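You operate a simulated robot arm through the tools that you are given. There is no shell and no other tool. Be economical: measure what you need, move in short steps, check, and stop when the job is done.

You run a simulated robot arm. Do the job below in one go: nothing can be reset, and whatever is moved stays where it is left.

JOB
Roll the cream dough ball out into a thin round flatbread.
Fine: middle of the footed board; press it down to a thick cake with the masher first; masher and roller back. Set down upright: wooden masher.
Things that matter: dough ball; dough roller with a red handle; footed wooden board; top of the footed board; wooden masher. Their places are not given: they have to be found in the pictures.

The check looks at the end state, three seconds after you hand in, the way a careful person would. Anything else that was tipped, shoved, dropped, spilled or broken makes it a failure.

ROBOT AND FRAMES
A 7-joint arm with a two-finger parallel gripper, fixed in place. Base frame: the origin is at the foot of the arm, x ahead of it, y to its left, z up; the work surface is at about z = 0.82. Units: m, rad, N and s.
With the tool pointing down near the work surface it reaches from about 0.36 to 0.78 m from the base axis. Its first joint turns from -2.897 to 2.897 rad. Payload 3.91 kg.
The TCP is the grasp point between the finger pads, 0.03 m short of the fingertips. In the tool frame z runs along the fingers and y along their closing line. The gripper opens to 0.11 m. The fingers are 0.02 m wide and 0.01 m thick; the gripper's body (0.048 by 0.112 m) begins 0.055 m behind the TCP.
Orientation is told as [roll, pitch, yaw] about the base's x, y, z axes, in that order, counted from this pose: with the fingers straight down and closing along the base's y, the tool's x points along the base's -x, its y along +y and its z along -z.

CONTROLS
- The arm moves only by the tool jog_arm. Its argument "targets" is a list of rows, each a list of 7 numbers: the shift along the base's x, y, z in m, then the turn, a rotation vector about the base's x, y, z in rad, then the gripper command, from -1 (fully open) to 1 (shut), values between in proportion. In form: [[tx, ty, tz, rx, ry, rz, grip], ...]. A call has 1 to 8 rows; each row shifts and turns the commanded pose from where the row before left it. Each row takes 0.2 s and may step no farther than 0.05 m and 0.15 rad from the row before; otherwise, or with a gripper value out of range, the whole call is refused. Where a pose cannot be reached the arm comes as near as it can. A force on the tool above 40 N (or 10 N above the force at the start of the call, whichever is more), or a blocked arm, ends the call early, and 0.2 s more pass. Each finger travels about 0.153 m/s and halts on what it meets, pressing with about 25 N; the grip force reading is that of the motor and also rises with nothing between the fingers. The clock runs only during rows and for 0.2 s after the last one: add rows that do not move to give the fingers time. It gives the time, the measured TCP pose, the force on the tool (base axes), the opening and the grip force at its end, in the units of the frame above (readings bear some noise), with the torque about the TCP (base axes, N m) and any sound that the robot's microphone picked up.
- Cameras (640 x 400 px; columns grow to the right, rows downward): "scene" is fixed at [0.2202, 0.5004, 1.6112]; the picture's right is [-0.91, -0.42, 0.00], its down [-0.27, 0.58, -0.77] and it looks along [0.32, -0.70, -0.64] (base axes); focal length 328 px, centre (320, 200). "wrist" rides on the gripper at [0.077, 0.007, -0.114] in the tool frame; the picture's right is [-0.09, 1.00, 0.00], its down [-0.80, -0.07, -0.59] and it looks along [-0.59, -0.05, 0.80] (tool axes); focal length 270 px, centre (320, 200).
- capture(camera): a new picture of that camera. The clock stands still meanwhile.
- move_column(by): slides the trunk up (or, below 0, down) by that many m; the arm rides with it, the base frame stays. It gives what a move gives, with no picture.
- measure_at(camera, pixels): there is no depth. For up to 12 entries [column, row, z] of the newest picture of that camera ("zoom" is the newest enlarged one), the place [x, y] in the base frame at which the ray of that pixel passes the height z, good to about 0.002 m. The clock stands still meanwhile.
- inspect(camera, box): a new picture of the part [left, top, right, bottom] of that camera's present view, enlarged. The clock stands still meanwhile.
- hand_in(): hands the job in; it is judged then, once.

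Go step by step. Measure first, check grasps and placings, and put right what went wrong. The budget is 80 turns and 38 pictures, counting those below and the enlarged ones. Unless the task says otherwise, let go and move clear before handing in, and close with one line.

The tools are called after "Call:" by a JSON object that holds its "api" and its "payload". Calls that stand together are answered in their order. jog_arm: Moves the arm, as the interface text tells. Its arguments: {"type":"object","properties":{"targets":{"type":"array"}},"required":["targets"]} The other tools are called the same way: move_column (by) slides the trunk up or down; capture (camera) takes a picture; measure_at (camera, pixels) gives the place at which the rays of pixels pass given heights; inspect (camera, box) takes an enlarged picture of a part of a camera's view; hand_in () hands the job in.

At the start:

```text
time_s: 0.0
ee_pos: [0.3734, -0.3102, 1.2673]
orientation: [0.001, 0.001, -0.003]
wrist_force: [0.6, 1.1, -0.1]
ft_torque: [-0.02, 0.01, -0.02]
opening: 0.11
finger_force: 0.0
trunk travel left (down, up): [-0.55, 0.06]
```

scene: 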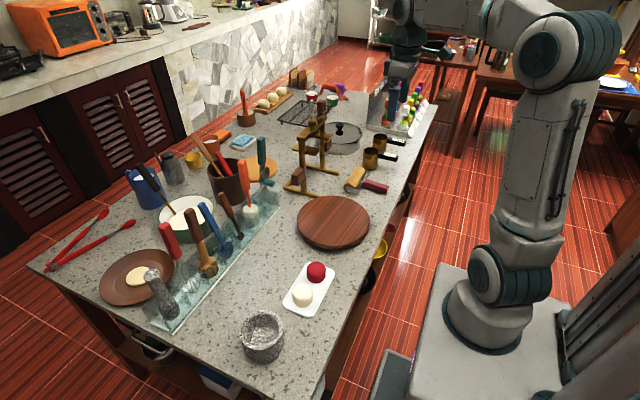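
wrist: 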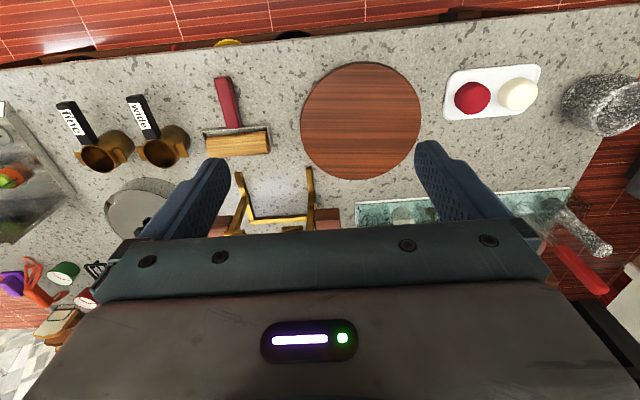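

I see the board near scene (333,222), the cream ball at (302,295) and the roller at (365,182); the wooden masher is not yet sure. I zoom in on the candidates.

Call:
{"api": "inspect", "payload": {"camera": "scene", "box": [100, 120, 300, 330]}}

Call:
{"api": "inspect", "payload": {"camera": "scene", "box": [220, 60, 440, 200]}}

Call:
{"api": "inspect", "payload": {"camera": "scene", "box": [260, 150, 420, 330]}}

```text
1.90 times, centred on (200, 225) of scene
```

zoom: 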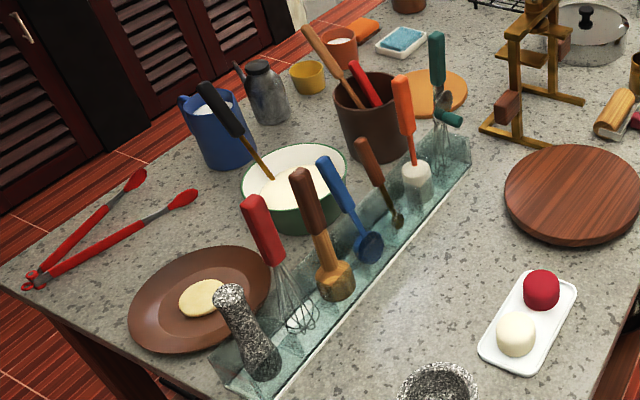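

```text
2.86 times, centred on (330, 130) of scene
```

zoom: 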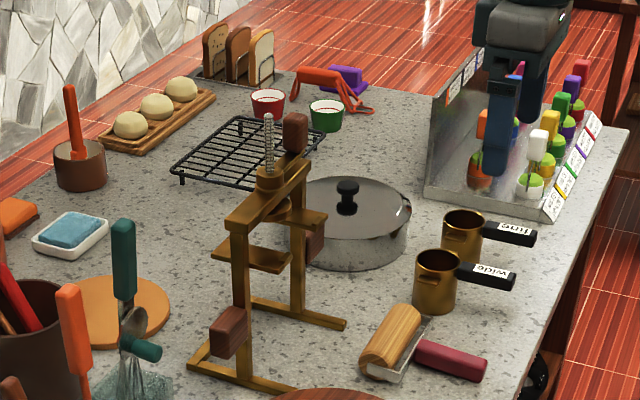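

```text
2.22 times, centred on (340, 240) of scene
```

zoom: 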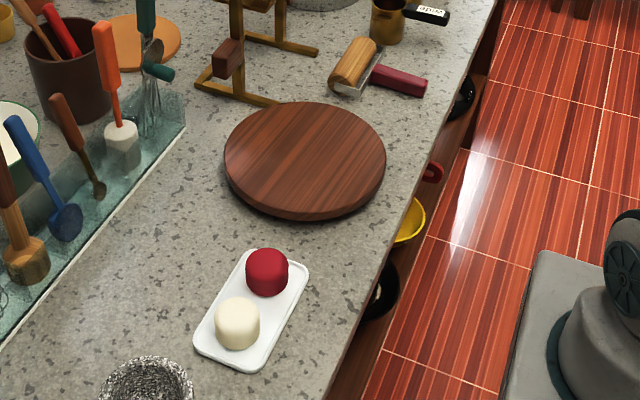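

The wooden masher seems to be the one with the brown handle in the glass rack, scene (195,235) with its head near (208,268). I measure the main things in both pictures to triangulate.

Call:
{"api": "measure_at", "payload": {"camera": "wrist", "pixels": [[361, 62, 0.87], [361, 180, 0.87], [301, 120, 0.87], [420, 120, 0.87], [517, 95, 0.85], [472, 97, 0.85], [237, 142, 0.85], [205, 133, 0.84], [269, 130, 0.84], [225, 85, 0.84], [361, 120, 0.84], [361, 120, 0.86]]}}

Call:
{"api": "measure_at", "payload": {"camera": "scene", "pixels": [[297, 219, 0.87], [369, 221, 0.87], [334, 196, 0.87], [333, 246, 0.87], [302, 293, 0.87], [302, 300, 0.83], [207, 274, 0.82], [189, 213, 0.97], [189, 213, 1.0], [378, 186, 0.84], [355, 178, 0.85], [154, 322, 0.82]]}}

Call:
{"api": "inspect", "payload": {"camera": "scene", "box": [140, 190, 260, 330]}}

Call:
{"api": "inspect", "payload": {"camera": "wrist", "box": [190, 40, 560, 270]}}

```text
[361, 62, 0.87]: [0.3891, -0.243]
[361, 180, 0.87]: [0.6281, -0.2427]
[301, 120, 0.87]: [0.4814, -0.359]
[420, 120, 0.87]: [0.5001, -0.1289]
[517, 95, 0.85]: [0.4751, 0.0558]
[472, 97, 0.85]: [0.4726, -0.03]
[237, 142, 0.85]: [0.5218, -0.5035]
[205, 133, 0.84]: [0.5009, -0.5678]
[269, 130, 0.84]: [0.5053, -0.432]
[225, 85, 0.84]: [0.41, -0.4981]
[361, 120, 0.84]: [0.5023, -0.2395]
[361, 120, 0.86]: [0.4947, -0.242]
```

```text
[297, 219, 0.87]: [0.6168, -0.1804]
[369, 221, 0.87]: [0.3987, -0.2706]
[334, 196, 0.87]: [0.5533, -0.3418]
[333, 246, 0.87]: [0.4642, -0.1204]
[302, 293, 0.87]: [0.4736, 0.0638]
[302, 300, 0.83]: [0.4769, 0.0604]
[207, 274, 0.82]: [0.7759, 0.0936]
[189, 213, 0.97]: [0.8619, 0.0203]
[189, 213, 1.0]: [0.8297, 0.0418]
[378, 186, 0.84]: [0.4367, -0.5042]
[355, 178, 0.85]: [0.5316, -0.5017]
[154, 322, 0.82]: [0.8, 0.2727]
```

```text
2.86 times, centred on (200, 260) of scene
```

zoom: 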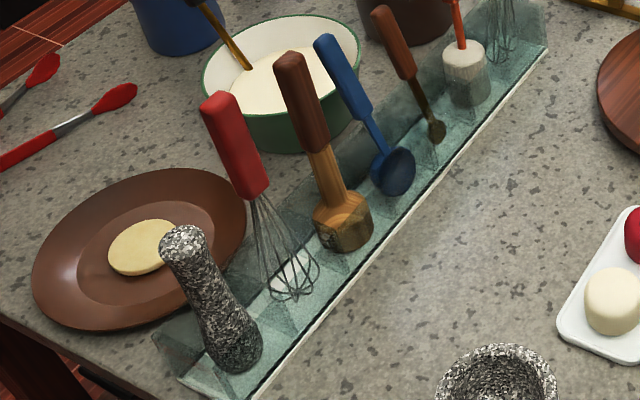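

```text
1.73 times, centred on (375, 155) of wrist
```

zoom: 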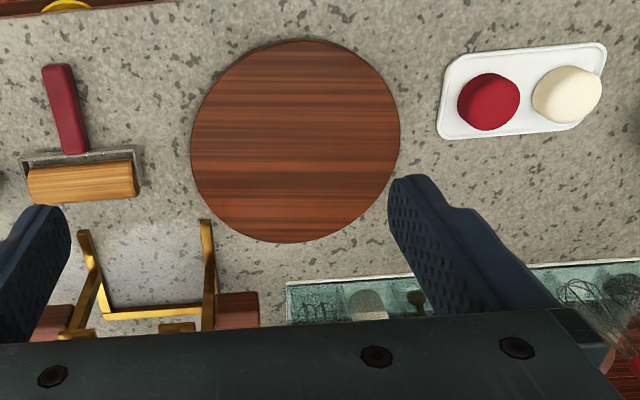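

Board centre is about (0.513,-0.24) with its top near z 0.858, the ball about (0.475,0.06), the masher about (0.776,0.09) and the roller about (0.52,-0.50) with its handle toward the robot. I move above the ball, turning +90° so the fingers close along x, clear of the red ball.

Call:
{"api": "jog_arm", "payload": {"targets": [[0.012, 0.045, 0, 0, 0, 0.15, -1], [0.012, 0.045, 0, 0, 0, 0.15, -1], [0.012, 0.045, 0, 0, 0, 0.15, -1], [0.012, 0.045, 0, 0, 0, 0.15, -1], [0.012, 0.045, 0, 0, 0, 0.15, -1], [0.012, 0.045, 0, 0, 0, 0.15, -1], [0.012, 0.045, 0, 0, 0, 0.15, -1], [0.012, 0.045, 0, 0, 0, 0.15, -1]]}}

Call:
{"api": "jog_arm", "payload": {"targets": [[0, 0.008, -0.04, 0, 0, 0.15, -1], [0.005, 0, -0.04, 0, 0, 0.15, -1], [0, 0, -0.04, 0, 0, 0.074, -1], [0, 0, -0.04, 0, 0, 0, -1], [0, 0, -0.02, 0, 0, 0, -1], [0, 0, 0, 0, 0, 0, -1]]}}

Call:
{"api": "capture", "payload": {"camera": "wrist"}}

```text
time_s: 1.8
ee_pos: [0.4697, 0.0504, 1.2681]
orientation: [0.0, 0.001, 1.199]
wrist_force: [0.9, -0.7, -0.1]
ft_torque: [0.0, 0.04, -0.01]
opening: 0.1098
finger_force: 0.1
trunk travel left (down, up): [-0.55, 0.06]
```

```text
time_s: 3.2
ee_pos: [0.4755, 0.0562, 1.0879]
orientation: [0.001, 0.0, 1.573]
wrist_force: [0.0, -0.1, 0.4]
ft_torque: [0.06, 0.01, -0.01]
opening: 0.11
finger_force: 0.0
trunk travel left (down, up): [-0.55, 0.06]
```

```text
30 pictures are left
```

wrist: 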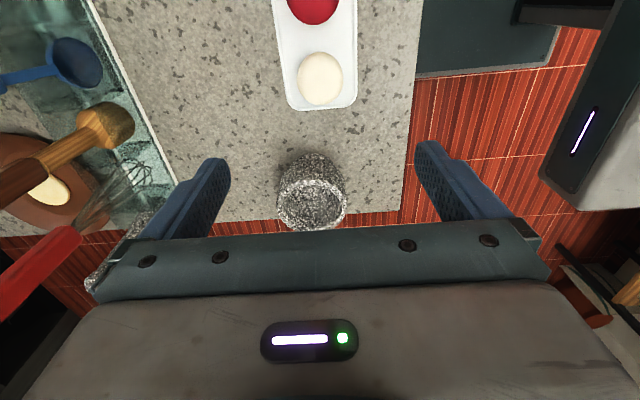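

The ball shows at wrist (320,78) with the masher head at (105,125). I measure both exactly.

Call:
{"api": "measure_at", "payload": {"camera": "wrist", "pixels": [[320, 73, 0.87], [320, 78, 0.85], [298, 78, 0.85], [343, 78, 0.85], [320, 52, 0.87], [320, 104, 0.84], [118, 125, 0.83], [118, 125, 0.85], [80, 139, 0.88], [0, 190, 1.05], [0, 190, 1.0]]}}

```text
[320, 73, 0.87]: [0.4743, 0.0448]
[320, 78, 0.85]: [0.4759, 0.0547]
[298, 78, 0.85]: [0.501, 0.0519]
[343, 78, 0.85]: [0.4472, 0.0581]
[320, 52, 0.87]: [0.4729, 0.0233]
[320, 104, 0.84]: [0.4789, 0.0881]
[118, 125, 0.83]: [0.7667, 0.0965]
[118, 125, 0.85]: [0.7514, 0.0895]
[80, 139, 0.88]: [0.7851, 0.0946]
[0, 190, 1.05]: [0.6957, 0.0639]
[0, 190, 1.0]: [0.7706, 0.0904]
```

Ball centre is about (0.474,0.057), 0.05 wide. I go down to TCP z 0.868 and close.

Call:
{"api": "jog_arm", "payload": {"targets": [[-0.001, 0, -0.05, 0, 0, 0, -1], [0, 0, -0.05, 0, 0, 0, -1], [0, 0, -0.05, 0, 0, 0, -1], [0, 0, -0.04, 0, 0, 0, -1], [0, 0, -0.03, 0, 0, 0, -1], [0, 0, 0, 0, 0, 0, -1]]}}

Call:
{"api": "capture", "payload": {"camera": "wrist"}}

```text
time_s: 4.6
ee_pos: [0.4749, 0.0574, 0.8686]
orientation: [0.0, 0.0, 1.572]
wrist_force: [0.4, 0.3, 0.6]
ft_torque: [0.0, -0.01, -0.01]
opening: 0.1098
finger_force: 0.2
trunk travel left (down, up): [-0.55, 0.06]
```

```text
29 pictures are left
```

wrist: 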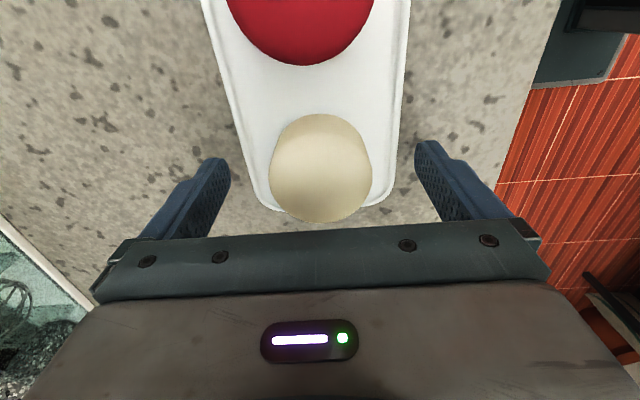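

The ball at wrist (320,168) lies between the fingers. I close gently and lift a bit.

Call:
{"api": "measure_at", "payload": {"camera": "wrist", "pixels": [[320, 115, 0.86], [320, 168, 0.86], [320, 222, 0.85]]}}

Call:
{"api": "jog_arm", "payload": {"targets": [[0, 0, 0, 0, 0, 0, -0.4], [0, 0, 0, 0, 0, 0, 0], [0, 0, 0, 0, 0, 0, 0.1], [0, 0, 0, 0, 0, 0, 0.2]]}}

```text
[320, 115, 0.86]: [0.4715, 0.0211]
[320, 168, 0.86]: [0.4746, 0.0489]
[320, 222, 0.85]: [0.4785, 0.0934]
```

```text
time_s: 5.6
ee_pos: [0.475, 0.056, 0.8689]
orientation: [0.0, -0.001, 1.57]
wrist_force: [0.1, 0.3, 0.0]
ft_torque: [0.0, 0.01, -0.02]
opening: 0.0534
finger_force: 25.0
trunk travel left (down, up): [-0.55, 0.06]
```

Gripped at 0.053 m. I lift it and check.

Call:
{"api": "jog_arm", "payload": {"targets": [[0, 0, 0.02, 0, 0, 0, 0.25], [0, 0, 0.04, 0, 0, 0, 0.25], [0, 0, 0.05, 0, 0, 0, 0.25], [0, -0.02, 0.02, 0, 0, 0, 0.25]]}}

Call:
{"api": "capture", "payload": {"camera": "wrist"}}

```text
time_s: 6.6
ee_pos: [0.474, 0.0366, 0.9986]
orientation: [0.0, -0.001, 1.571]
wrist_force: [-0.2, 0.2, -0.7]
ft_torque: [0.01, 0.02, -0.01]
opening: 0.0528
finger_force: 24.9
trunk travel left (down, up): [-0.55, 0.06]
```

```text
28 pictures are left
```

wrist: 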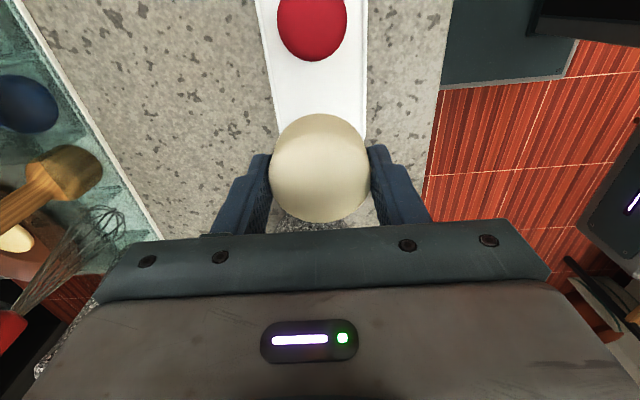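

The ball is held. I carry it over the board centre and verify the board from the picture.

Call:
{"api": "jog_arm", "payload": {"targets": [[0.0065, -0.0463, 0, 0, 0, 0, 0.25], [0.0065, -0.0463, 0, 0, 0, 0, 0.25], [0.0065, -0.0463, 0, 0, 0, 0, 0.25], [0.0065, -0.0463, 0, 0, 0, 0, 0.25], [0.0065, -0.0463, 0, 0, 0, 0, 0.25], [0.0065, -0.0463, 0, 0, 0, 0, 0.25], [0, 0, 0, 0, 0, 0, 0.25]]}}

Call:
{"api": "capture", "payload": {"camera": "wrist"}}

Call:
{"api": "capture", "payload": {"camera": "scene"}}

```text
time_s: 8.2
ee_pos: [0.5145, -0.2413, 0.998]
orientation: [0.0, 0.001, 1.573]
wrist_force: [0.8, -0.6, -0.2]
ft_torque: [0.02, 0.01, -0.01]
opening: 0.0528
finger_force: 24.4
trunk travel left (down, up): [-0.55, 0.06]
```

```text
27 pictures are left
```

wrist: 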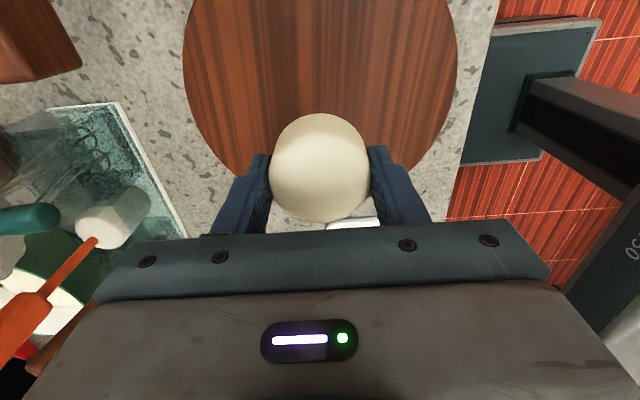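

```text
26 pictures are left
```

scene: 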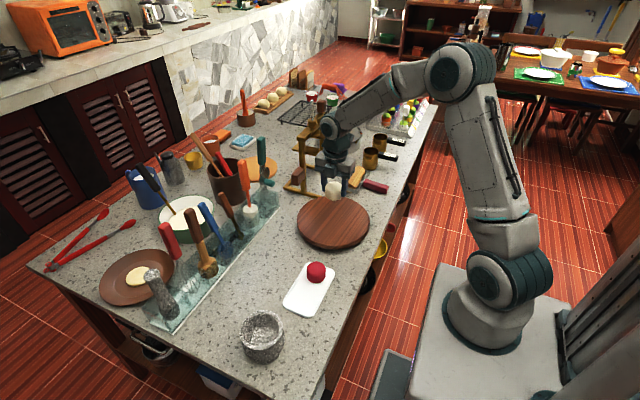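

The board edges are widest at wrist (183,40) and (457,48). I check these to fix the centre.

Call:
{"api": "measure_at", "payload": {"camera": "wrist", "pixels": [[183, 40, 0.858], [457, 48, 0.858], [240, 175, 0.858], [420, 155, 0.858], [320, 44, 0.858]]}}

Call:
{"api": "measure_at", "payload": {"camera": "scene", "pixels": [[297, 219, 0.858], [369, 221, 0.858], [333, 246, 0.858]]}}

```text
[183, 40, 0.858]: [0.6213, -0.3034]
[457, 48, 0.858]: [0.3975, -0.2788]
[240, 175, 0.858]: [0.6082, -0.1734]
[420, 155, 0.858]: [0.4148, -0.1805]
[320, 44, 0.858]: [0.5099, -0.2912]
```

```text
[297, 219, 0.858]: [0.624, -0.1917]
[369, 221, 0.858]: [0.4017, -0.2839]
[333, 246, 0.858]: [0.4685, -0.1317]
```

Centre is about (0.511,-0.244). I lower the ball near the board top.

Call:
{"api": "jog_arm", "payload": {"targets": [[-0.003, 0, -0.04, 0, 0, 0, 0.25], [0, 0, -0.04, 0, 0, 0, 0.25], [0, 0, -0.01, 0, 0, 0, 0.25], [0, 0, 0, 0, 0, 0, 0.25]]}}

Call:
{"api": "inspect", "payload": {"camera": "scene", "box": [280, 150, 400, 260]}}

```text
time_s: 9.2
ee_pos: [0.5101, -0.2415, 0.9082]
orientation: [-0.001, 0.0, 1.57]
wrist_force: [1.6, -0.7, -0.9]
ft_torque: [0.02, -0.02, 0.01]
opening: 0.0532
finger_force: 24.6
trunk travel left (down, up): [-0.55, 0.06]
```

```text
3.64 times, centred on (340, 205) of scene
```

zoom: 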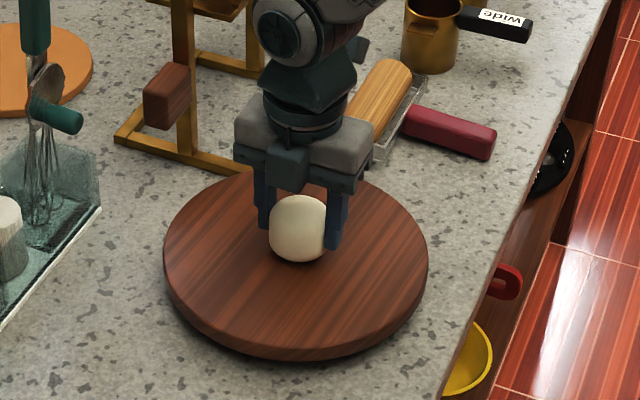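

The ball's foot at zoom (300,262) is just over the board centre. I lower in small steps until the force shows contact.

Call:
{"api": "jog_arm", "payload": {"targets": [[0, 0, -0.004, 0, 0, 0, 0.25], [0, 0, -0.004, 0, 0, 0, 0.25], [0, 0, 0, 0, 0, 0, 0.25]]}}

```text
time_s: 10.0
ee_pos: [0.5104, -0.2419, 0.9021]
orientation: [-0.005, 0.001, 1.571]
wrist_force: [0.8, -0.6, 21.6]
ft_torque: [0.16, 0.26, 0.01]
opening: 0.053
finger_force: 25.1
trunk travel left (down, up): [-0.55, 0.06]
```

Contact (21.6 N up) at TCP z 0.902. I ease 2 mm up, open and rise.

Call:
{"api": "jog_arm", "payload": {"targets": [[0, 0, 0.002, 0, 0, 0, 0.25], [0, 0, 0, 0, 0, 0, 0], [0, 0, 0, 0, 0, 0, -0.3], [0, 0, 0, 0, 0, 0, -0.6], [0, 0, 0.03, 0, 0, 0, -0.6], [0, 0, 0.05, 0, 0, 0, -0.6], [0, 0, 0.05, 0, 0, 0, -0.6]]}}

Call:
{"api": "capture", "payload": {"camera": "wrist"}}

Call:
{"api": "inspect", "payload": {"camera": "scene", "box": [280, 150, 400, 260]}}

```text
time_s: 11.6
ee_pos: [0.5095, -0.2404, 1.0323]
orientation: [0.0, 0.0, 1.569]
wrist_force: [0.6, 1.0, 0.2]
ft_torque: [0.02, 0.02, 0.02]
opening: 0.0879
finger_force: 0.0
trunk travel left (down, up): [-0.55, 0.06]
```

```text
24 pictures are left
```

wrist: 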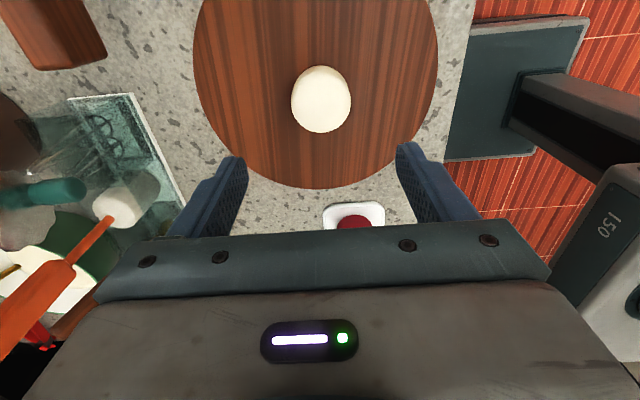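

```text
3.64 times, centred on (340, 205) of scene
```

zoom: 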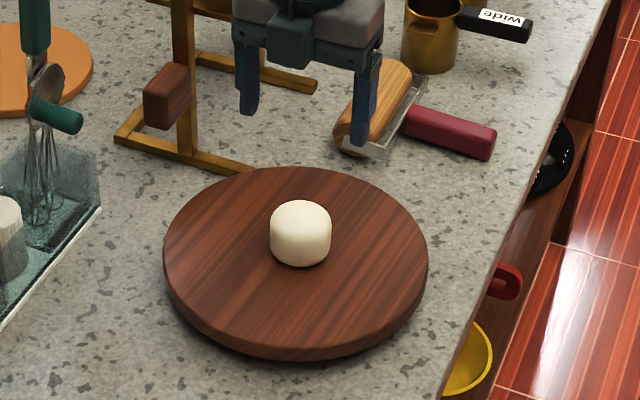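

The ball stands in the board middle. Next I move high toward the masher and look at it from above.

Call:
{"api": "jog_arm", "payload": {"targets": [[0.0, 0.01, 0.047, 0, 0, 0, -0.6], [0.02, 0.02, 0.04, 0, 0, 0, -0.6], [0.025, 0.025, 0.03, 0, 0, 0, -0.6], [0.03, 0.03, 0.025, 0, 0, 0, -0.6], [0.03, 0.035, 0.015, 0, 0, 0, -0.6], [0.03, 0.035, 0.01, 0, 0, 0, -0.6], [0.03, 0.035, 0, 0, 0, 0, -0.6], [0.03, 0.035, 0, 0, 0, 0, -0.6]]}}

Call:
{"api": "capture", "payload": {"camera": "wrist"}}

```text
time_s: 13.4
ee_pos: [0.7072, -0.0142, 1.1995]
orientation: [0.002, 0.002, 1.574]
wrist_force: [-0.2, 0.0, 0.5]
ft_torque: [0.01, 0.0, -0.03]
opening: 0.0878
finger_force: 0.1
trunk travel left (down, up): [-0.55, 0.06]
```

```text
22 pictures are left
```

wrist: 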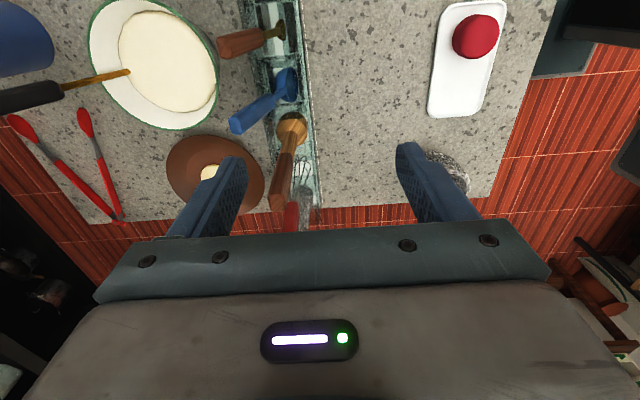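

The masher head is at wrist (292,130), its handle top near (277,205). I measure these at several heights.

Call:
{"api": "measure_at", "payload": {"camera": "wrist", "pixels": [[293, 118, 0.87], [292, 130, 0.85], [289, 155, 0.94], [278, 195, 1.05], [278, 205, 1.05], [278, 205, 1.0], [278, 205, 1.03], [237, 128, 1.0], [237, 128, 1.03], [305, 190, 0.83], [311, 130, 0.83], [272, 130, 0.83]]}}

Call:
{"api": "inspect", "payload": {"camera": "wrist", "box": [210, 80, 370, 240]}}

```text
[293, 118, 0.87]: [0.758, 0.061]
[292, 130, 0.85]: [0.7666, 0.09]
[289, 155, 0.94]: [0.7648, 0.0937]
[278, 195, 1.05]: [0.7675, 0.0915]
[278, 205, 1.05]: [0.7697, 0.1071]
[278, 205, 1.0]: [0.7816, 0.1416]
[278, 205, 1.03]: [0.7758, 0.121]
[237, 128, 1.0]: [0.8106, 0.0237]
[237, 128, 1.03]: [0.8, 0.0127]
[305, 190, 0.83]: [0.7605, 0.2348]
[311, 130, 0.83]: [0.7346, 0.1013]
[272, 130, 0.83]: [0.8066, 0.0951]
```

```text
2.50 times, centred on (290, 160) of wrist
```

zoom: 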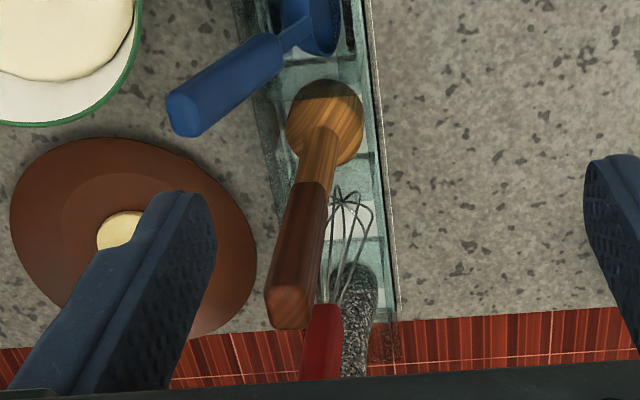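

Handle axis is about (0.767,0.092), top near z 1.06. I move above it and descend partly, then check alignment.

Call:
{"api": "jog_arm", "payload": {"targets": [[0.02, 0.036, 0, 0, 0, 0, -0.6], [0.02, 0.035, 0, 0, 0, 0, -0.6], [0.02, 0.035, 0, 0, 0, 0, -0.6], [0, 0, -0.04, 0, 0, 0, -0.6], [0, 0, -0.03, 0, 0, 0, -0.6], [0, 0, 0, 0, 0, 0, -0.6]]}}

Call:
{"api": "capture", "payload": {"camera": "wrist"}}

Call:
{"api": "inspect", "payload": {"camera": "scene", "box": [120, 130, 300, 300]}}

```text
time_s: 14.8
ee_pos: [0.7283, 0.0701, 1.1236]
orientation: [0.0, 0.0, 1.571]
wrist_force: [0.8, -0.5, 0.4]
ft_torque: [0.0, -0.02, -0.01]
opening: 0.0877
finger_force: 0.1
out of reach, approached as far as the arm can: row 2, 3
trunk travel left (down, up): [-0.55, 0.06]
```

```text
20 pictures are left
```

wrist: 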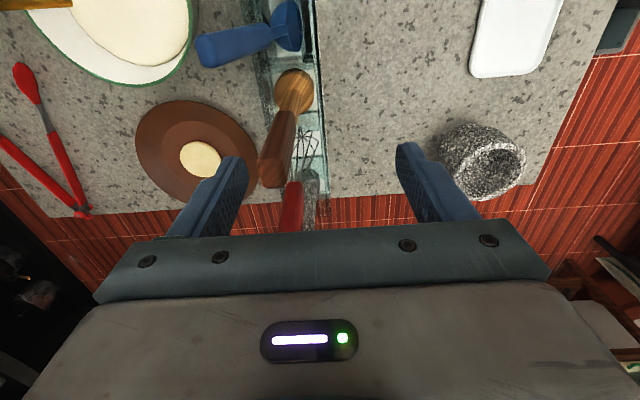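

```text
2.35 times, centred on (210, 215) of scene
```

zoom: 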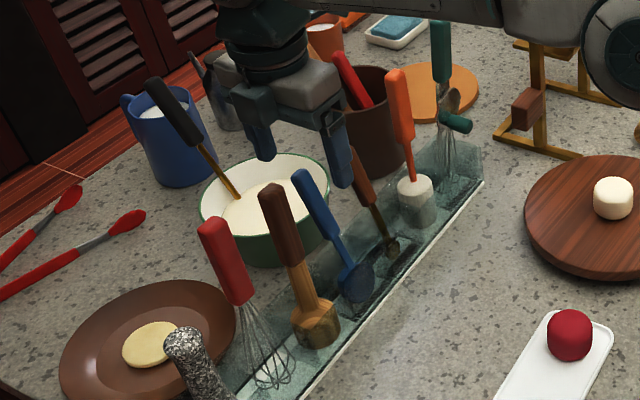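

The arm ran out of reach at that height (0.728,0.070). I raise the trunk 0.06 to gain reach and retry.

Call:
{"api": "move_column", "payload": {"by": 0.06}}

Call:
{"api": "jog_arm", "payload": {"targets": [[0, 0, -0.04, 0, 0, 0, -0.6], [0, 0, -0.03, 0, 0, 0, -0.6], [0.02, 0.01, 0, 0, 0, 0, -0.6], [0.019, 0.012, 0, 0, 0, 0, -0.6], [0, 0, 0, 0, 0, 0, -0.6]]}}

```text
time_s: 15.8
ee_pos: [0.728, 0.0696, 1.1825]
orientation: [0.001, -0.001, 1.57]
wrist_force: [0.4, 0.8, -0.6]
ft_torque: [0.01, 0.0, 0.0]
opening: 0.0877
finger_force: 0.0
trunk travel left (down, up): [-0.61, 0.0]
```

```text
time_s: 17.0
ee_pos: [0.7667, 0.0913, 1.1142]
orientation: [0.001, 0.0, 1.573]
wrist_force: [-1.2, -0.2, 1.5]
ft_torque: [-0.01, -0.01, 0.02]
opening: 0.088
finger_force: 0.1
trunk travel left (down, up): [-0.61, 0.0]
```

I reach (0.767,0.091,1.114) now. I check alignment with the handle.

Call:
{"api": "capture", "payload": {"camera": "wrist"}}

```text
18 pictures are left
```

wrist: 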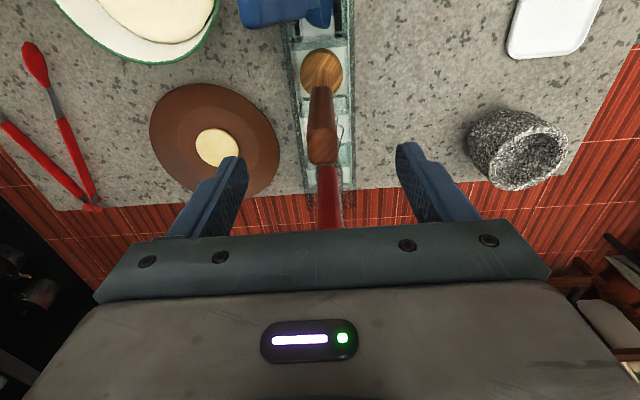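

The handle top shows at wrist (323,148), aligned with the gripper centre. I verify y by measuring, then descend.

Call:
{"api": "measure_at", "payload": {"camera": "wrist", "pixels": [[323, 147, 1.06], [323, 147, 1.05], [323, 147, 1.04], [321, 76, 0.86], [322, 100, 0.95]]}}

```text
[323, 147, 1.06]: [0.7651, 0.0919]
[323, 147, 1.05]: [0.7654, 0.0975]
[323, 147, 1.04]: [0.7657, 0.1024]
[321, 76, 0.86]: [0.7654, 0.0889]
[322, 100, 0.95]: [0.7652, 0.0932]
```

Axis (0.765,0.092). I go down to z 1.02 and close.

Call:
{"api": "jog_arm", "payload": {"targets": [[-0.0015, 0.001, -0.04, 0, 0, 0, -0.6], [0, 0, -0.03, 0, 0, 0, -0.6], [0, 0, -0.024, 0, 0, 0, -0.6], [0, 0, 0, 0, 0, 0, -0.6], [0, 0, 0, 0, 0, 0, 0], [0, 0, 0, 0, 0, 0, 0.5], [0, 0, 0, 0, 0, 0, 0.8], [0, 0, 0, 0, 0, 0, 0.8]]}}

```text
time_s: 18.8
ee_pos: [0.7653, 0.0926, 1.0193]
orientation: [-0.001, 0.0, 1.572]
wrist_force: [-0.8, 0.6, -0.5]
ft_torque: [0.01, 0.04, 0.0]
opening: 0.0199
finger_force: 25.1
trunk travel left (down, up): [-0.61, 0.0]
```

Gripped at 0.020 m with 25 N. I lift straight up 0.1 and look.

Call:
{"api": "jog_arm", "payload": {"targets": [[0, 0, 0.01, 0, 0, 0, 1], [0, 0, 0.03, 0, 0, 0, 1], [0, 0, 0.04, 0, 0, 0, 1], [0, 0, 0.015, 0, 0, 0, 1], [0, 0, 0, 0, 0, 0, 1]]}}

Call:
{"api": "capture", "payload": {"camera": "scene"}}

```text
time_s: 20.0
ee_pos: [0.7659, 0.0919, 1.1136]
orientation: [0.002, -0.001, 1.571]
wrist_force: [0.7, -0.7, -1.7]
ft_torque: [0.01, 0.01, -0.01]
opening: 0.0197
finger_force: 24.7
trunk travel left (down, up): [-0.61, 0.0]
```

```text
17 pictures are left
```

scene: 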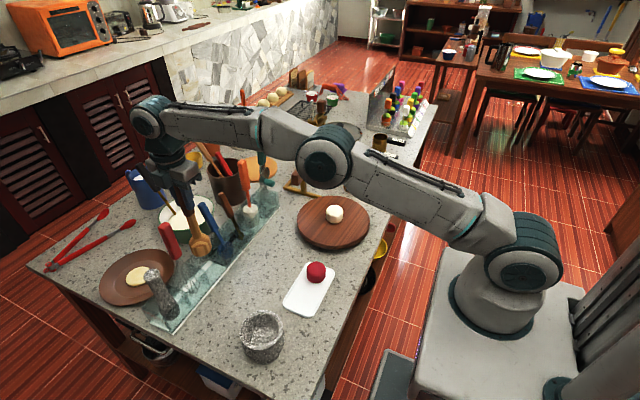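

The masher is lifted clear, with head at scene (200,243). I bring it in -x first, then over to the board with a bit more height.

Call:
{"api": "jog_arm", "payload": {"targets": [[-0.035, 0, 0, 0, 0, 0, 1], [-0.04, 0, 0.01, 0, 0, 0, 1], [-0.03, -0.03, 0.015, 0, 0, 0, 1], [-0.03, -0.035, 0.015, 0, 0, 0, 1], [-0.03, -0.038, 0, 0, 0, 0, 1], [-0.03, -0.038, 0, 0, 0, 0, 1], [-0.03, -0.038, 0, 0, 0, 0, 1], [-0.015, -0.045, 0, 0, 0, 0, 1]]}}

Call:
{"api": "jog_arm", "payload": {"targets": [[-0.013, -0.045, 0, 0, 0, 0, 1], [-0.002, -0.045, 0, 0, 0, 0, 1], [0, -0.021, 0, 0, 0, 0, 1], [0, 0, 0, 0, 0, 0, 1]]}}

Call:
{"api": "capture", "payload": {"camera": "wrist"}}

Call:
{"api": "inspect", "payload": {"camera": "scene", "box": [270, 120, 410, 260]}}

```text
time_s: 21.8
ee_pos: [0.5246, -0.1346, 1.1561]
orientation: [0.001, -0.001, 1.571]
wrist_force: [0.4, 0.4, -2.0]
ft_torque: [-0.02, 0.0, -0.01]
opening: 0.0199
finger_force: 25.1
trunk travel left (down, up): [-0.61, 0.0]
```

```text
time_s: 22.8
ee_pos: [0.5112, -0.2426, 1.1554]
orientation: [0.0, 0.001, 1.573]
wrist_force: [0.5, 0.0, -2.1]
ft_torque: [0.01, -0.02, -0.03]
opening: 0.0197
finger_force: 25.0
trunk travel left (down, up): [-0.61, 0.0]
```

```text
16 pictures are left
```

wrist: 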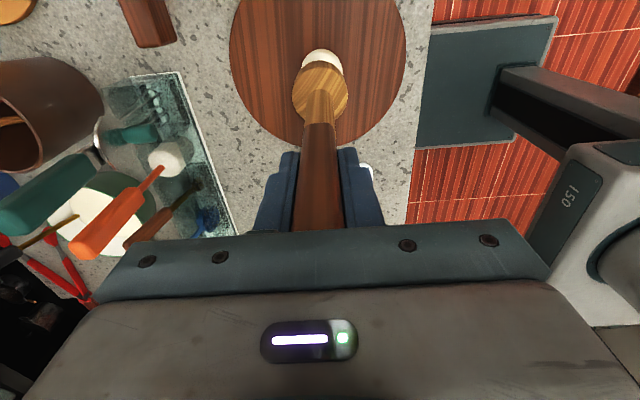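

```text
2.86 times, centred on (340, 190) of scene
```

zoom: 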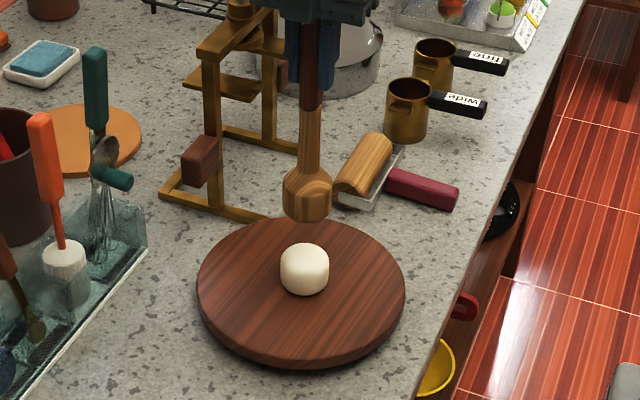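

The masher hangs straight over the ball. I lower until it meets the ball.

Call:
{"api": "jog_arm", "payload": {"targets": [[0, -0.001, -0.03, 0, 0, 0, 1], [0, 0, -0.01, 0, 0, 0, 1], [0, 0, -0.005, 0, 0, 0, 1], [0, 0, -0.005, 0, 0, 0, 1], [0, 0, -0.005, 0, 0, 0, 1]]}}

```text
time_s: 24.0
ee_pos: [0.5108, -0.2441, 1.1003]
orientation: [0.0, 0.001, 1.571]
wrist_force: [0.0, 0.1, -1.7]
ft_torque: [0.03, -0.02, -0.01]
opening: 0.0197
finger_force: 25.0
trunk travel left (down, up): [-0.61, 0.0]
```

Call:
{"api": "jog_arm", "payload": {"targets": [[0, 0, -0.004, 0, 0, 0, 1], [0, 0, -0.004, 0, 0, 0, 1], [0, 0, -0.004, 0, 0, 0, 1], [0, 0, -0.004, 0, 0, 0, 1], [0, 0, -0.004, 0, 0, 0, 1]]}}

Call:
{"api": "inspect", "payload": {"camera": "scene", "box": [280, 150, 400, 260]}}

```text
time_s: 25.2
ee_pos: [0.5102, -0.2446, 1.0816]
orientation: [-0.003, 0.002, 1.571]
wrist_force: [0.0, -0.6, 18.3]
ft_torque: [-0.47, 0.01, 0.01]
opening: 0.0198
finger_force: 25.3
trunk travel left (down, up): [-0.61, 0.0]
```

```text
3.64 times, centred on (340, 205) of scene
```

zoom: 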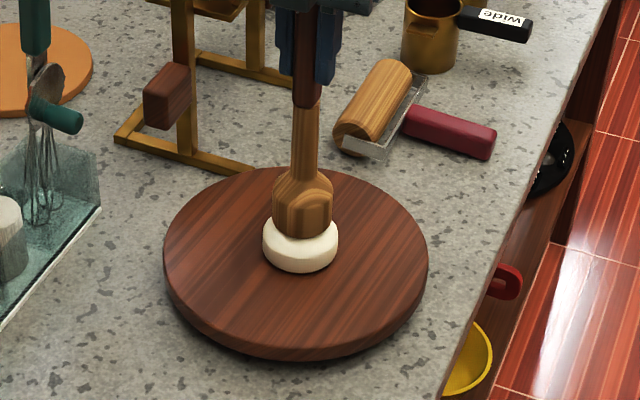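

The ball is squashing under the head (18 N, cake about 0.03 high). I press on a little.

Call:
{"api": "jog_arm", "payload": {"targets": [[0, 0, -0.003, 0, 0, 0, 1], [0, 0, -0.003, 0, 0, 0, 1], [0, 0, -0.003, 0, 0, 0, 1], [0, 0, 0, 0, 0, 0, 1]]}}

Call:
{"api": "inspect", "payload": {"camera": "scene", "box": [280, 150, 400, 260]}}

```text
time_s: 26.0
ee_pos: [0.5108, -0.2443, 1.0747]
orientation: [-0.004, 0.001, 1.571]
wrist_force: [-6.5, 2.5, 12.9]
ft_torque: [0.47, 1.13, -0.03]
opening: 0.0198
finger_force: 24.6
trunk travel left (down, up): [-0.61, 0.0]
stopped in row 3: the force on the tool passed its limit at 42 N (the readings are from after the stop); the commanded pose is now the measured one
```

```text
3.64 times, centred on (340, 205) of scene
```

zoom: 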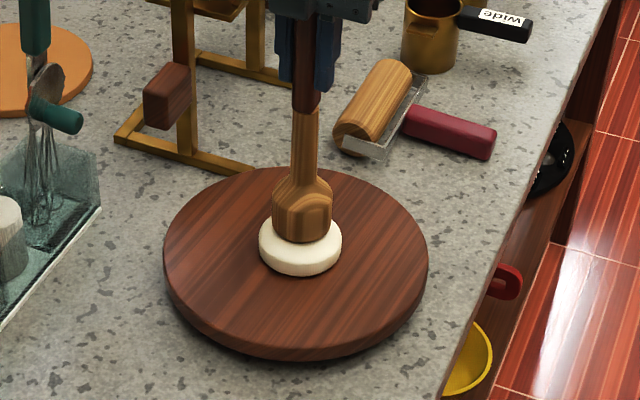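

A thick cake about 0.075 wide is formed. I raise the masher and carry it back along the same way.

Call:
{"api": "jog_arm", "payload": {"targets": [[0, 0, 0.01, 0, 0, 0, 1], [0, 0, 0.03, 0, 0, 0, 1], [0, 0, 0.04, 0, 0, 0, 1], [0.002, 0.046, 0, 0, 0, 0, 1], [0.013, 0.045, 0, 0, 0, 0, 1], [0.015, 0.045, 0, 0, 0, 0, 1], [0.03, 0.038, 0, 0, 0, 0, 1], [0.03, 0.038, 0, 0, 0, 0, 1]]}}

Call:
{"api": "jog_arm", "payload": {"targets": [[0.03, 0.038, 0, 0, 0, 0, 1], [0.03, 0.035, -0.015, 0, 0, 0, 1], [0.03, 0.03, -0.015, 0, 0, 0, 1], [0.04, 0.02, -0.01, 0, 0, 0, 1], [0, 0, 0, 0, 0, 0, 1]]}}

Call:
{"api": "capture", "payload": {"camera": "scene"}}

```text
time_s: 27.8
ee_pos: [0.6024, -0.03, 1.153]
orientation: [-0.004, 0.003, 1.572]
wrist_force: [1.3, -0.5, -1.7]
ft_torque: [-0.01, 0.02, 0.02]
opening: 0.02
finger_force: 24.5
trunk travel left (down, up): [-0.61, 0.0]
```

```text
time_s: 29.0
ee_pos: [0.7319, 0.0899, 1.1143]
orientation: [-0.004, 0.002, 1.57]
wrist_force: [0.0, -0.5, -2.2]
ft_torque: [-0.01, 0.0, -0.01]
opening: 0.0199
finger_force: 25.0
trunk travel left (down, up): [-0.61, 0.0]
```

```text
12 pictures are left
```

scene: 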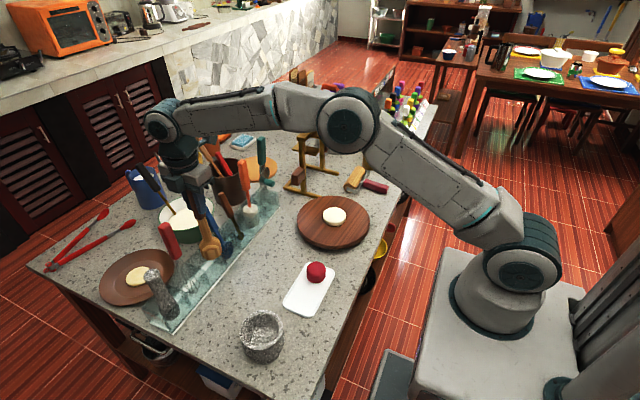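

Masher and ladle look undisturbed. I move over its slot (0.7655,0.092) and lower to just above the old height.

Call:
{"api": "jog_arm", "payload": {"targets": [[0.02, 0.002, 0, 0.004, -0.002, 0, 1], [0.0136, 0.0005, 0, 0, 0, 0, 1], [0, 0, 0, 0, 0, 0, 1], [0, 0, -0.03, 0, 0, 0, 1], [0, 0, -0.03, 0, 0, 0, 1], [0, 0, -0.02, 0, 0, 0, 1], [0, 0, 0, 0, 0, 0, 1]]}}

```text
time_s: 30.6
ee_pos: [0.7669, 0.0932, 1.033]
orientation: [-0.008, -0.003, 1.571]
wrist_force: [-0.2, 0.2, -0.6]
ft_torque: [0.0, -0.03, 0.02]
opening: 0.0196
finger_force: 25.0
trunk travel left (down, up): [-0.61, 0.0]
```

Call:
{"api": "jog_arm", "payload": {"targets": [[0, -0.001, -0.004, 0.004, 0.002, 0, 1], [0, 0, -0.004, 0, 0, 0, 1], [0, 0, -0.003, 0, 0, 0, 1], [0, 0, 0, 0, 0, 0, 1]]}}

```text
time_s: 31.6
ee_pos: [0.7651, 0.0907, 1.022]
orientation: [-0.005, -0.008, 1.571]
wrist_force: [0.3, -0.1, -1.8]
ft_torque: [0.0, -0.01, 0.01]
opening: 0.02
finger_force: 25.1
trunk travel left (down, up): [-0.61, 0.0]
```

Call:
{"api": "jog_arm", "payload": {"targets": [[0, 0.001, -0.002, 0.003, 0.006, 0, 1], [0, 0, -0.002, 0, 0, 0, 1], [0, 0, 0, 0, 0, 0, 1]]}}

```text
time_s: 32.4
ee_pos: [0.7646, 0.0926, 1.0181]
orientation: [0.003, -0.009, 1.57]
wrist_force: [0.8, 0.1, -1.7]
ft_torque: [0.0, -0.02, -0.04]
opening: 0.0198
finger_force: 25.7
trunk travel left (down, up): [-0.61, 0.0]
```

No contact yet, so the handle slid a little in the grip when pressing. I go lower in small steps.

Call:
{"api": "jog_arm", "payload": {"targets": [[0, 0, -0.0015, 0, 0.004, 0, 1], [0, 0, -0.0015, 0, 0, 0, 1], [0, 0, -0.0015, 0, 0, 0, 1], [0, 0, 0, 0, 0, 0, 1]]}}

```text
time_s: 33.4
ee_pos: [0.7648, 0.0936, 1.0174]
orientation: [-0.001, -0.01, 1.57]
wrist_force: [2.1, 1.0, 21.9]
ft_torque: [-0.27, -0.31, 0.02]
opening: 0.0199
finger_force: 25.0
trunk travel left (down, up): [-0.61, 0.0]
```

Contact at z 1.017. I ease 1.5 mm, open and rise, then check that it stands.

Call:
{"api": "jog_arm", "payload": {"targets": [[0, 0, 0.002, 0, 0, 0, 0.9], [0, 0, 0, 0, 0, 0, 0.5], [0, 0, 0, 0, 0, 0, 0], [0, 0, 0, 0, 0, 0, -0.5], [0, 0, 0, 0, 0, 0, -0.5], [0, 0, 0.04, 0, 0, 0, -0.5], [0, 0, 0.04, 0, 0, 0, -0.5], [-0.02, -0.02, 0.02, 0, 0, 0, -0.5]]}}

Call:
{"api": "inspect", "payload": {"camera": "scene", "box": [140, 150, 380, 320]}}

```text
time_s: 35.2
ee_pos: [0.7428, 0.0709, 1.1172]
orientation: [0.005, -0.009, 1.571]
wrist_force: [-0.2, -0.9, -0.9]
ft_torque: [-0.04, -0.03, -0.03]
opening: 0.0825
finger_force: 0.1
trunk travel left (down, up): [-0.61, 0.0]
```

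```text
2.35 times, centred on (260, 235) of scene
```

zoom: 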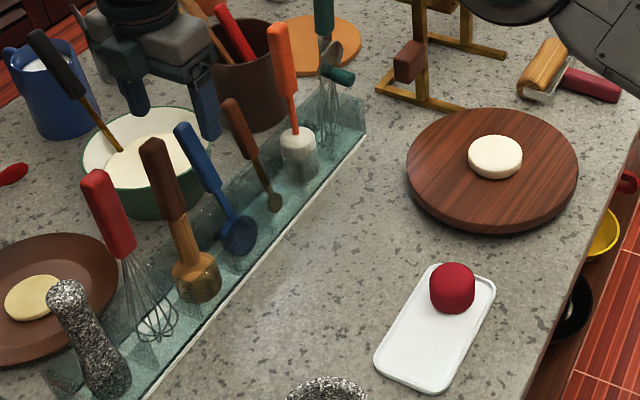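

The masher stands upright in its slot and the cake is in the board middle. Now I head for the roller: in toward the robot, then to -y, turning back to yaw 0.

Call:
{"api": "jog_arm", "payload": {"targets": [[-0.045, -0.015, 0.01, 0, 0, -0.15, -0.5], [-0.045, -0.015, 0.01, 0, 0, -0.15, -0.5], [-0.045, -0.015, 0.01, 0, 0, -0.15, -0.5], [-0.045, -0.015, 0, 0, 0, -0.15, -0.5], [-0.045, -0.015, 0, 0, 0, -0.15, -0.5], [-0.045, -0.015, 0, 0, 0, -0.15, -0.5], [-0.015, -0.045, 0, 0, 0, -0.15, -0.5], [0, -0.048, 0, 0, 0, -0.15, -0.5]]}}

Call:
{"api": "jog_arm", "payload": {"targets": [[0, -0.048, 0, 0, 0, -0.15, -0.5], [0, -0.048, 0, 0, 0, -0.15, -0.5], [-0.005, -0.048, 0, 0, 0, -0.07, -0.5], [-0.005, -0.048, 0, 0, 0, 0, -0.5], [0, -0.048, 0, 0, 0, 0, -0.5], [0, -0.048, 0, 0, 0, 0, -0.5], [0, -0.048, 0, 0, 0, 0, -0.5], [0, -0.048, 0, 0, 0, 0, -0.5]]}}

Call:
{"api": "capture", "payload": {"camera": "wrist"}}

```text
time_s: 37.0
ee_pos: [0.4605, -0.1113, 1.1475]
orientation: [0.005, -0.011, 0.369]
wrist_force: [0.2, -0.6, -0.3]
ft_torque: [-0.02, -0.03, -0.02]
opening: 0.0824
finger_force: 0.1
trunk travel left (down, up): [-0.61, 0.0]
```

```text
time_s: 38.8
ee_pos: [0.4487, -0.4961, 1.145]
orientation: [0.007, -0.008, 0.001]
wrist_force: [-0.3, 0.7, -0.5]
ft_torque: [0.0, -0.01, -0.02]
opening: 0.0828
finger_force: 0.1
trunk travel left (down, up): [-0.61, 0.0]
```

```text
10 pictures are left
```

wrist: 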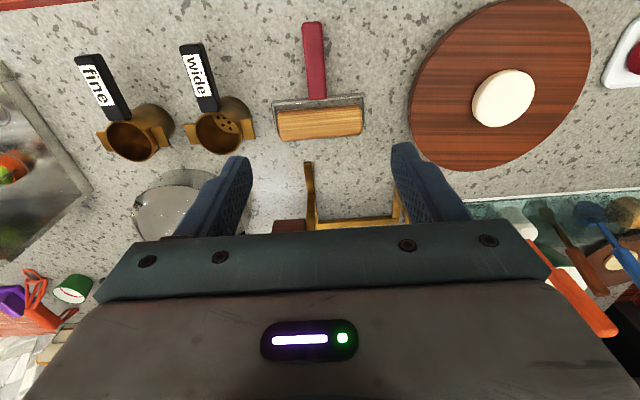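

The handle runs from wrist (312,24) to (318,98), the roller spans (278..362,123), cake at (503,98). I measure them, the scene view helping for height.

Call:
{"api": "measure_at", "payload": {"camera": "wrist", "pixels": [[312, 26, 0.84], [318, 98, 0.84], [303, 62, 0.84], [327, 62, 0.84], [278, 127, 0.845], [362, 121, 0.845], [320, 108, 0.86], [320, 138, 0.83], [503, 98, 0.875]]}}

Call:
{"api": "inspect", "payload": {"camera": "scene", "box": [310, 140, 410, 240]}}

```text
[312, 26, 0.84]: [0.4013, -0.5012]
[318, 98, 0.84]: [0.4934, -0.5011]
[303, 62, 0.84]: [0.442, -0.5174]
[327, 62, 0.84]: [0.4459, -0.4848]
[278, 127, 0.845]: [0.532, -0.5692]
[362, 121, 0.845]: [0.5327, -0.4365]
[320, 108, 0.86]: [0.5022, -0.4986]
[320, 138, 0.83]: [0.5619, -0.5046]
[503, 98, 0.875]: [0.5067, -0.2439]
```

```text
4.00 times, centred on (360, 190) of scene
```

zoom: 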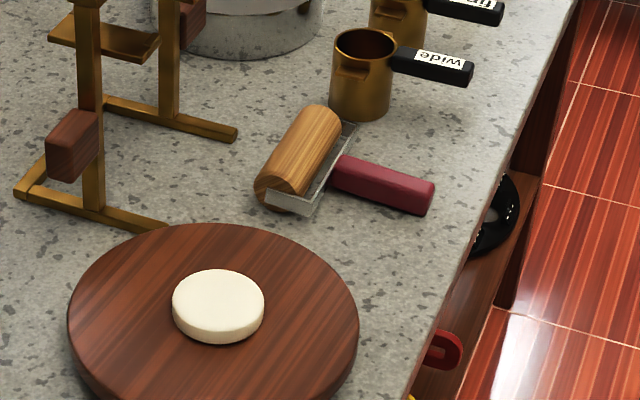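

Call:
{"api": "measure_at", "payload": {"camera": "zoom", "pixels": [[434, 183, 0.86], [434, 183, 0.85], [418, 176, 0.855], [425, 214, 0.82], [425, 214, 0.83], [338, 155, 0.86], [325, 105, 0.86], [285, 212, 0.82], [255, 190, 0.84]]}}

```text
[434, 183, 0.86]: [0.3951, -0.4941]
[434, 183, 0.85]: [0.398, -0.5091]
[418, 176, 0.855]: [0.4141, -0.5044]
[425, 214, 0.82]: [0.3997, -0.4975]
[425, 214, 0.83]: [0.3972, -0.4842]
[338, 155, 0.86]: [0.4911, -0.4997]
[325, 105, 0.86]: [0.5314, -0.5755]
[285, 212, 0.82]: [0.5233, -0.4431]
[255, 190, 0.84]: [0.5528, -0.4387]
```

The handle lies at y≈-0.501, x 0.40–0.493, z 0.828–0.855; roller axis near x 0.533. To keep the moment small I grip close to the roller at x 0.475 and TCP z 0.855.

Call:
{"api": "jog_arm", "payload": {"targets": [[0.013, -0.002, -0.04, -0.006, 0.008, 0, -0.5], [0.013, -0.003, -0.045, 0, 0, 0, -0.5], [0, 0, -0.045, 0, 0, 0, -0.5], [0, 0, -0.045, 0, 0, 0, -0.5], [0, 0, -0.045, 0, 0, 0, -0.5], [0, 0, -0.04, 0, 0, 0, -0.5], [0, 0, -0.015, 0, 0, 0, -0.5], [0, 0, 0, 0, 0, 0, -0.5]]}}

Call:
{"api": "capture", "payload": {"camera": "wrist"}}

```text
time_s: 40.6
ee_pos: [0.4761, -0.4997, 0.8702]
orientation: [-0.002, -0.003, 0.002]
wrist_force: [-0.2, 0.2, 0.1]
ft_torque: [-0.02, 0.02, 0.03]
opening: 0.0825
finger_force: 0.0
trunk travel left (down, up): [-0.61, 0.0]
```

```text
8 pictures are left
```

wrist: 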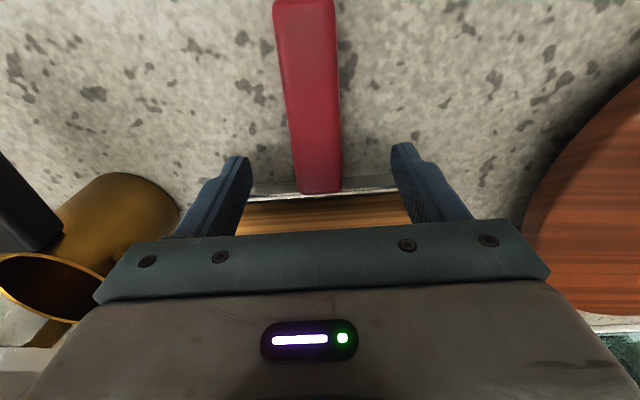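

The handle is between the fingers and the frame bar (row 190) is just beyond. I go down 15 mm and close.

Call:
{"api": "jog_arm", "payload": {"targets": [[-0.002, -0.001, -0.008, 0, 0, 0, -0.5], [0, 0, -0.007, 0, 0, 0, -0.5], [0, 0, 0, 0, 0, 0, -0.3], [0, 0, 0, 0, 0, 0, 0.2], [0, 0, 0, 0, 0, 0, 0.6], [0, 0, 0, 0, 0, 0, 1], [0, 0, 0, 0, 0, 0, 1]]}}

```text
time_s: 42.2
ee_pos: [0.4742, -0.5001, 0.8548]
orientation: [0.0, -0.002, 0.001]
wrist_force: [0.4, 0.7, 0.0]
ft_torque: [0.09, -0.04, -0.03]
opening: 0.0278
finger_force: 25.0
trunk travel left (down, up): [-0.61, 0.0]
```

Gripped at 0.028. I lift it and check how it hangs.

Call:
{"api": "jog_arm", "payload": {"targets": [[0, 0, 0.015, 0, 0, 0, 1], [0, 0, 0.04, 0, 0, 0, 1], [0, 0, 0.045, 0, 0, 0, 1], [0, 0, 0.045, 0, 0, 0, 1], [0, 0, 0, 0, 0, 0, 1]]}}

Call:
{"api": "inspect", "payload": {"camera": "scene", "box": [290, 100, 420, 230]}}

```text
time_s: 43.4
ee_pos: [0.474, -0.501, 1.0002]
orientation: [0.001, 0.0, 0.002]
wrist_force: [-1.3, -0.7, -2.6]
ft_torque: [-0.03, 0.06, 0.04]
opening: 0.0279
finger_force: 25.1
trunk travel left (down, up): [-0.61, 0.0]
```

```text
3.08 times, centred on (355, 165) of scene
```

zoom: 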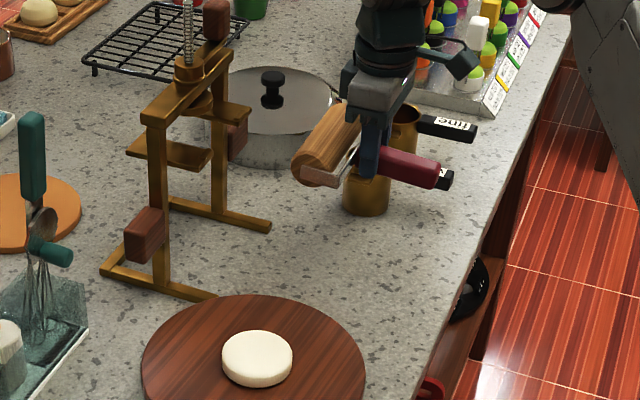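

It hangs level, about 2.6 N. I carry it over the cake while pitching 0.45 rad so the roller points down.

Call:
{"api": "jog_arm", "payload": {"targets": [[-0.002, 0.043, 0.005, 0, 0.09, 0, 1], [-0.002, 0.043, 0.005, 0, 0.09, 0, 1], [-0.002, 0.043, 0, 0, 0.09, 0, 1], [-0.002, 0.043, 0, 0, 0.09, 0, 1], [-0.003, 0.043, 0, 0, 0.09, 0, 1], [-0.003, 0.044, 0, 0, 0, 0, 1], [0, 0, 0, 0, 0, 0, 1]]}}

Call:
{"api": "capture", "payload": {"camera": "wrist"}}

```text
time_s: 45.0
ee_pos: [0.4594, -0.2399, 1.0119]
orientation: [0.001, 0.451, 0.001]
wrist_force: [0.8, 0.2, -4.0]
ft_torque: [0.02, 0.02, 0.02]
opening: 0.0277
finger_force: 25.3
trunk travel left (down, up): [-0.61, 0.0]
```

```text
6 pictures are left
```

wrist: 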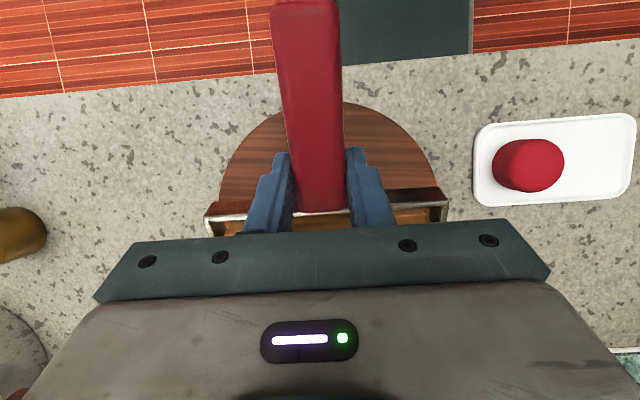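

Roller held straight over the board. I lower toward the cake top and find contact.

Call:
{"api": "jog_arm", "payload": {"targets": [[0.001, -0.002, -0.035, 0, 0, 0, 1], [0, 0, -0.02, 0, 0, 0, 1], [0, 0, -0.006, 0, 0, 0, 1], [0, 0, -0.004, 0, 0, 0, 1], [0, 0, -0.003, 0, 0, 0, 1], [0, 0, 0, 0, 0, 0, 1]]}}

```text
time_s: 46.4
ee_pos: [0.4614, -0.2442, 0.9423]
orientation: [0.001, 0.45, 0.002]
wrist_force: [0.0, -0.4, -1.4]
ft_torque: [-0.01, -0.11, -0.03]
opening: 0.0279
finger_force: 24.6
trunk travel left (down, up): [-0.61, 0.0]
```

Light contact begins near z 0.942. I press 4 mm more and make a first roll along x.

Call:
{"api": "jog_arm", "payload": {"targets": [[0, 0, -0.003, 0, 0, 0, 1], [0.015, 0, -0.001, 0, 0, 0, 1], [0.015, 0, 0, 0, 0, 0, 1], [-0.02, 0, 0, 0, 0, 0, 1], [-0.02, 0, 0, 0, 0, 0, 1], [-0.02, 0, 0, 0, 0, 0, 1], [0.015, 0, 0, 0, 0, 0, 1], [0.015, 0, 0, 0, 0, 0, 1]]}}

```text
time_s: 48.2
ee_pos: [0.462, -0.2429, 0.9384]
orientation: [-0.002, 0.448, 0.002]
wrist_force: [0.3, -0.3, -3.5]
ft_torque: [0.05, 0.04, 0.0]
opening: 0.0278
finger_force: 24.8
trunk travel left (down, up): [-0.61, 0.0]
```

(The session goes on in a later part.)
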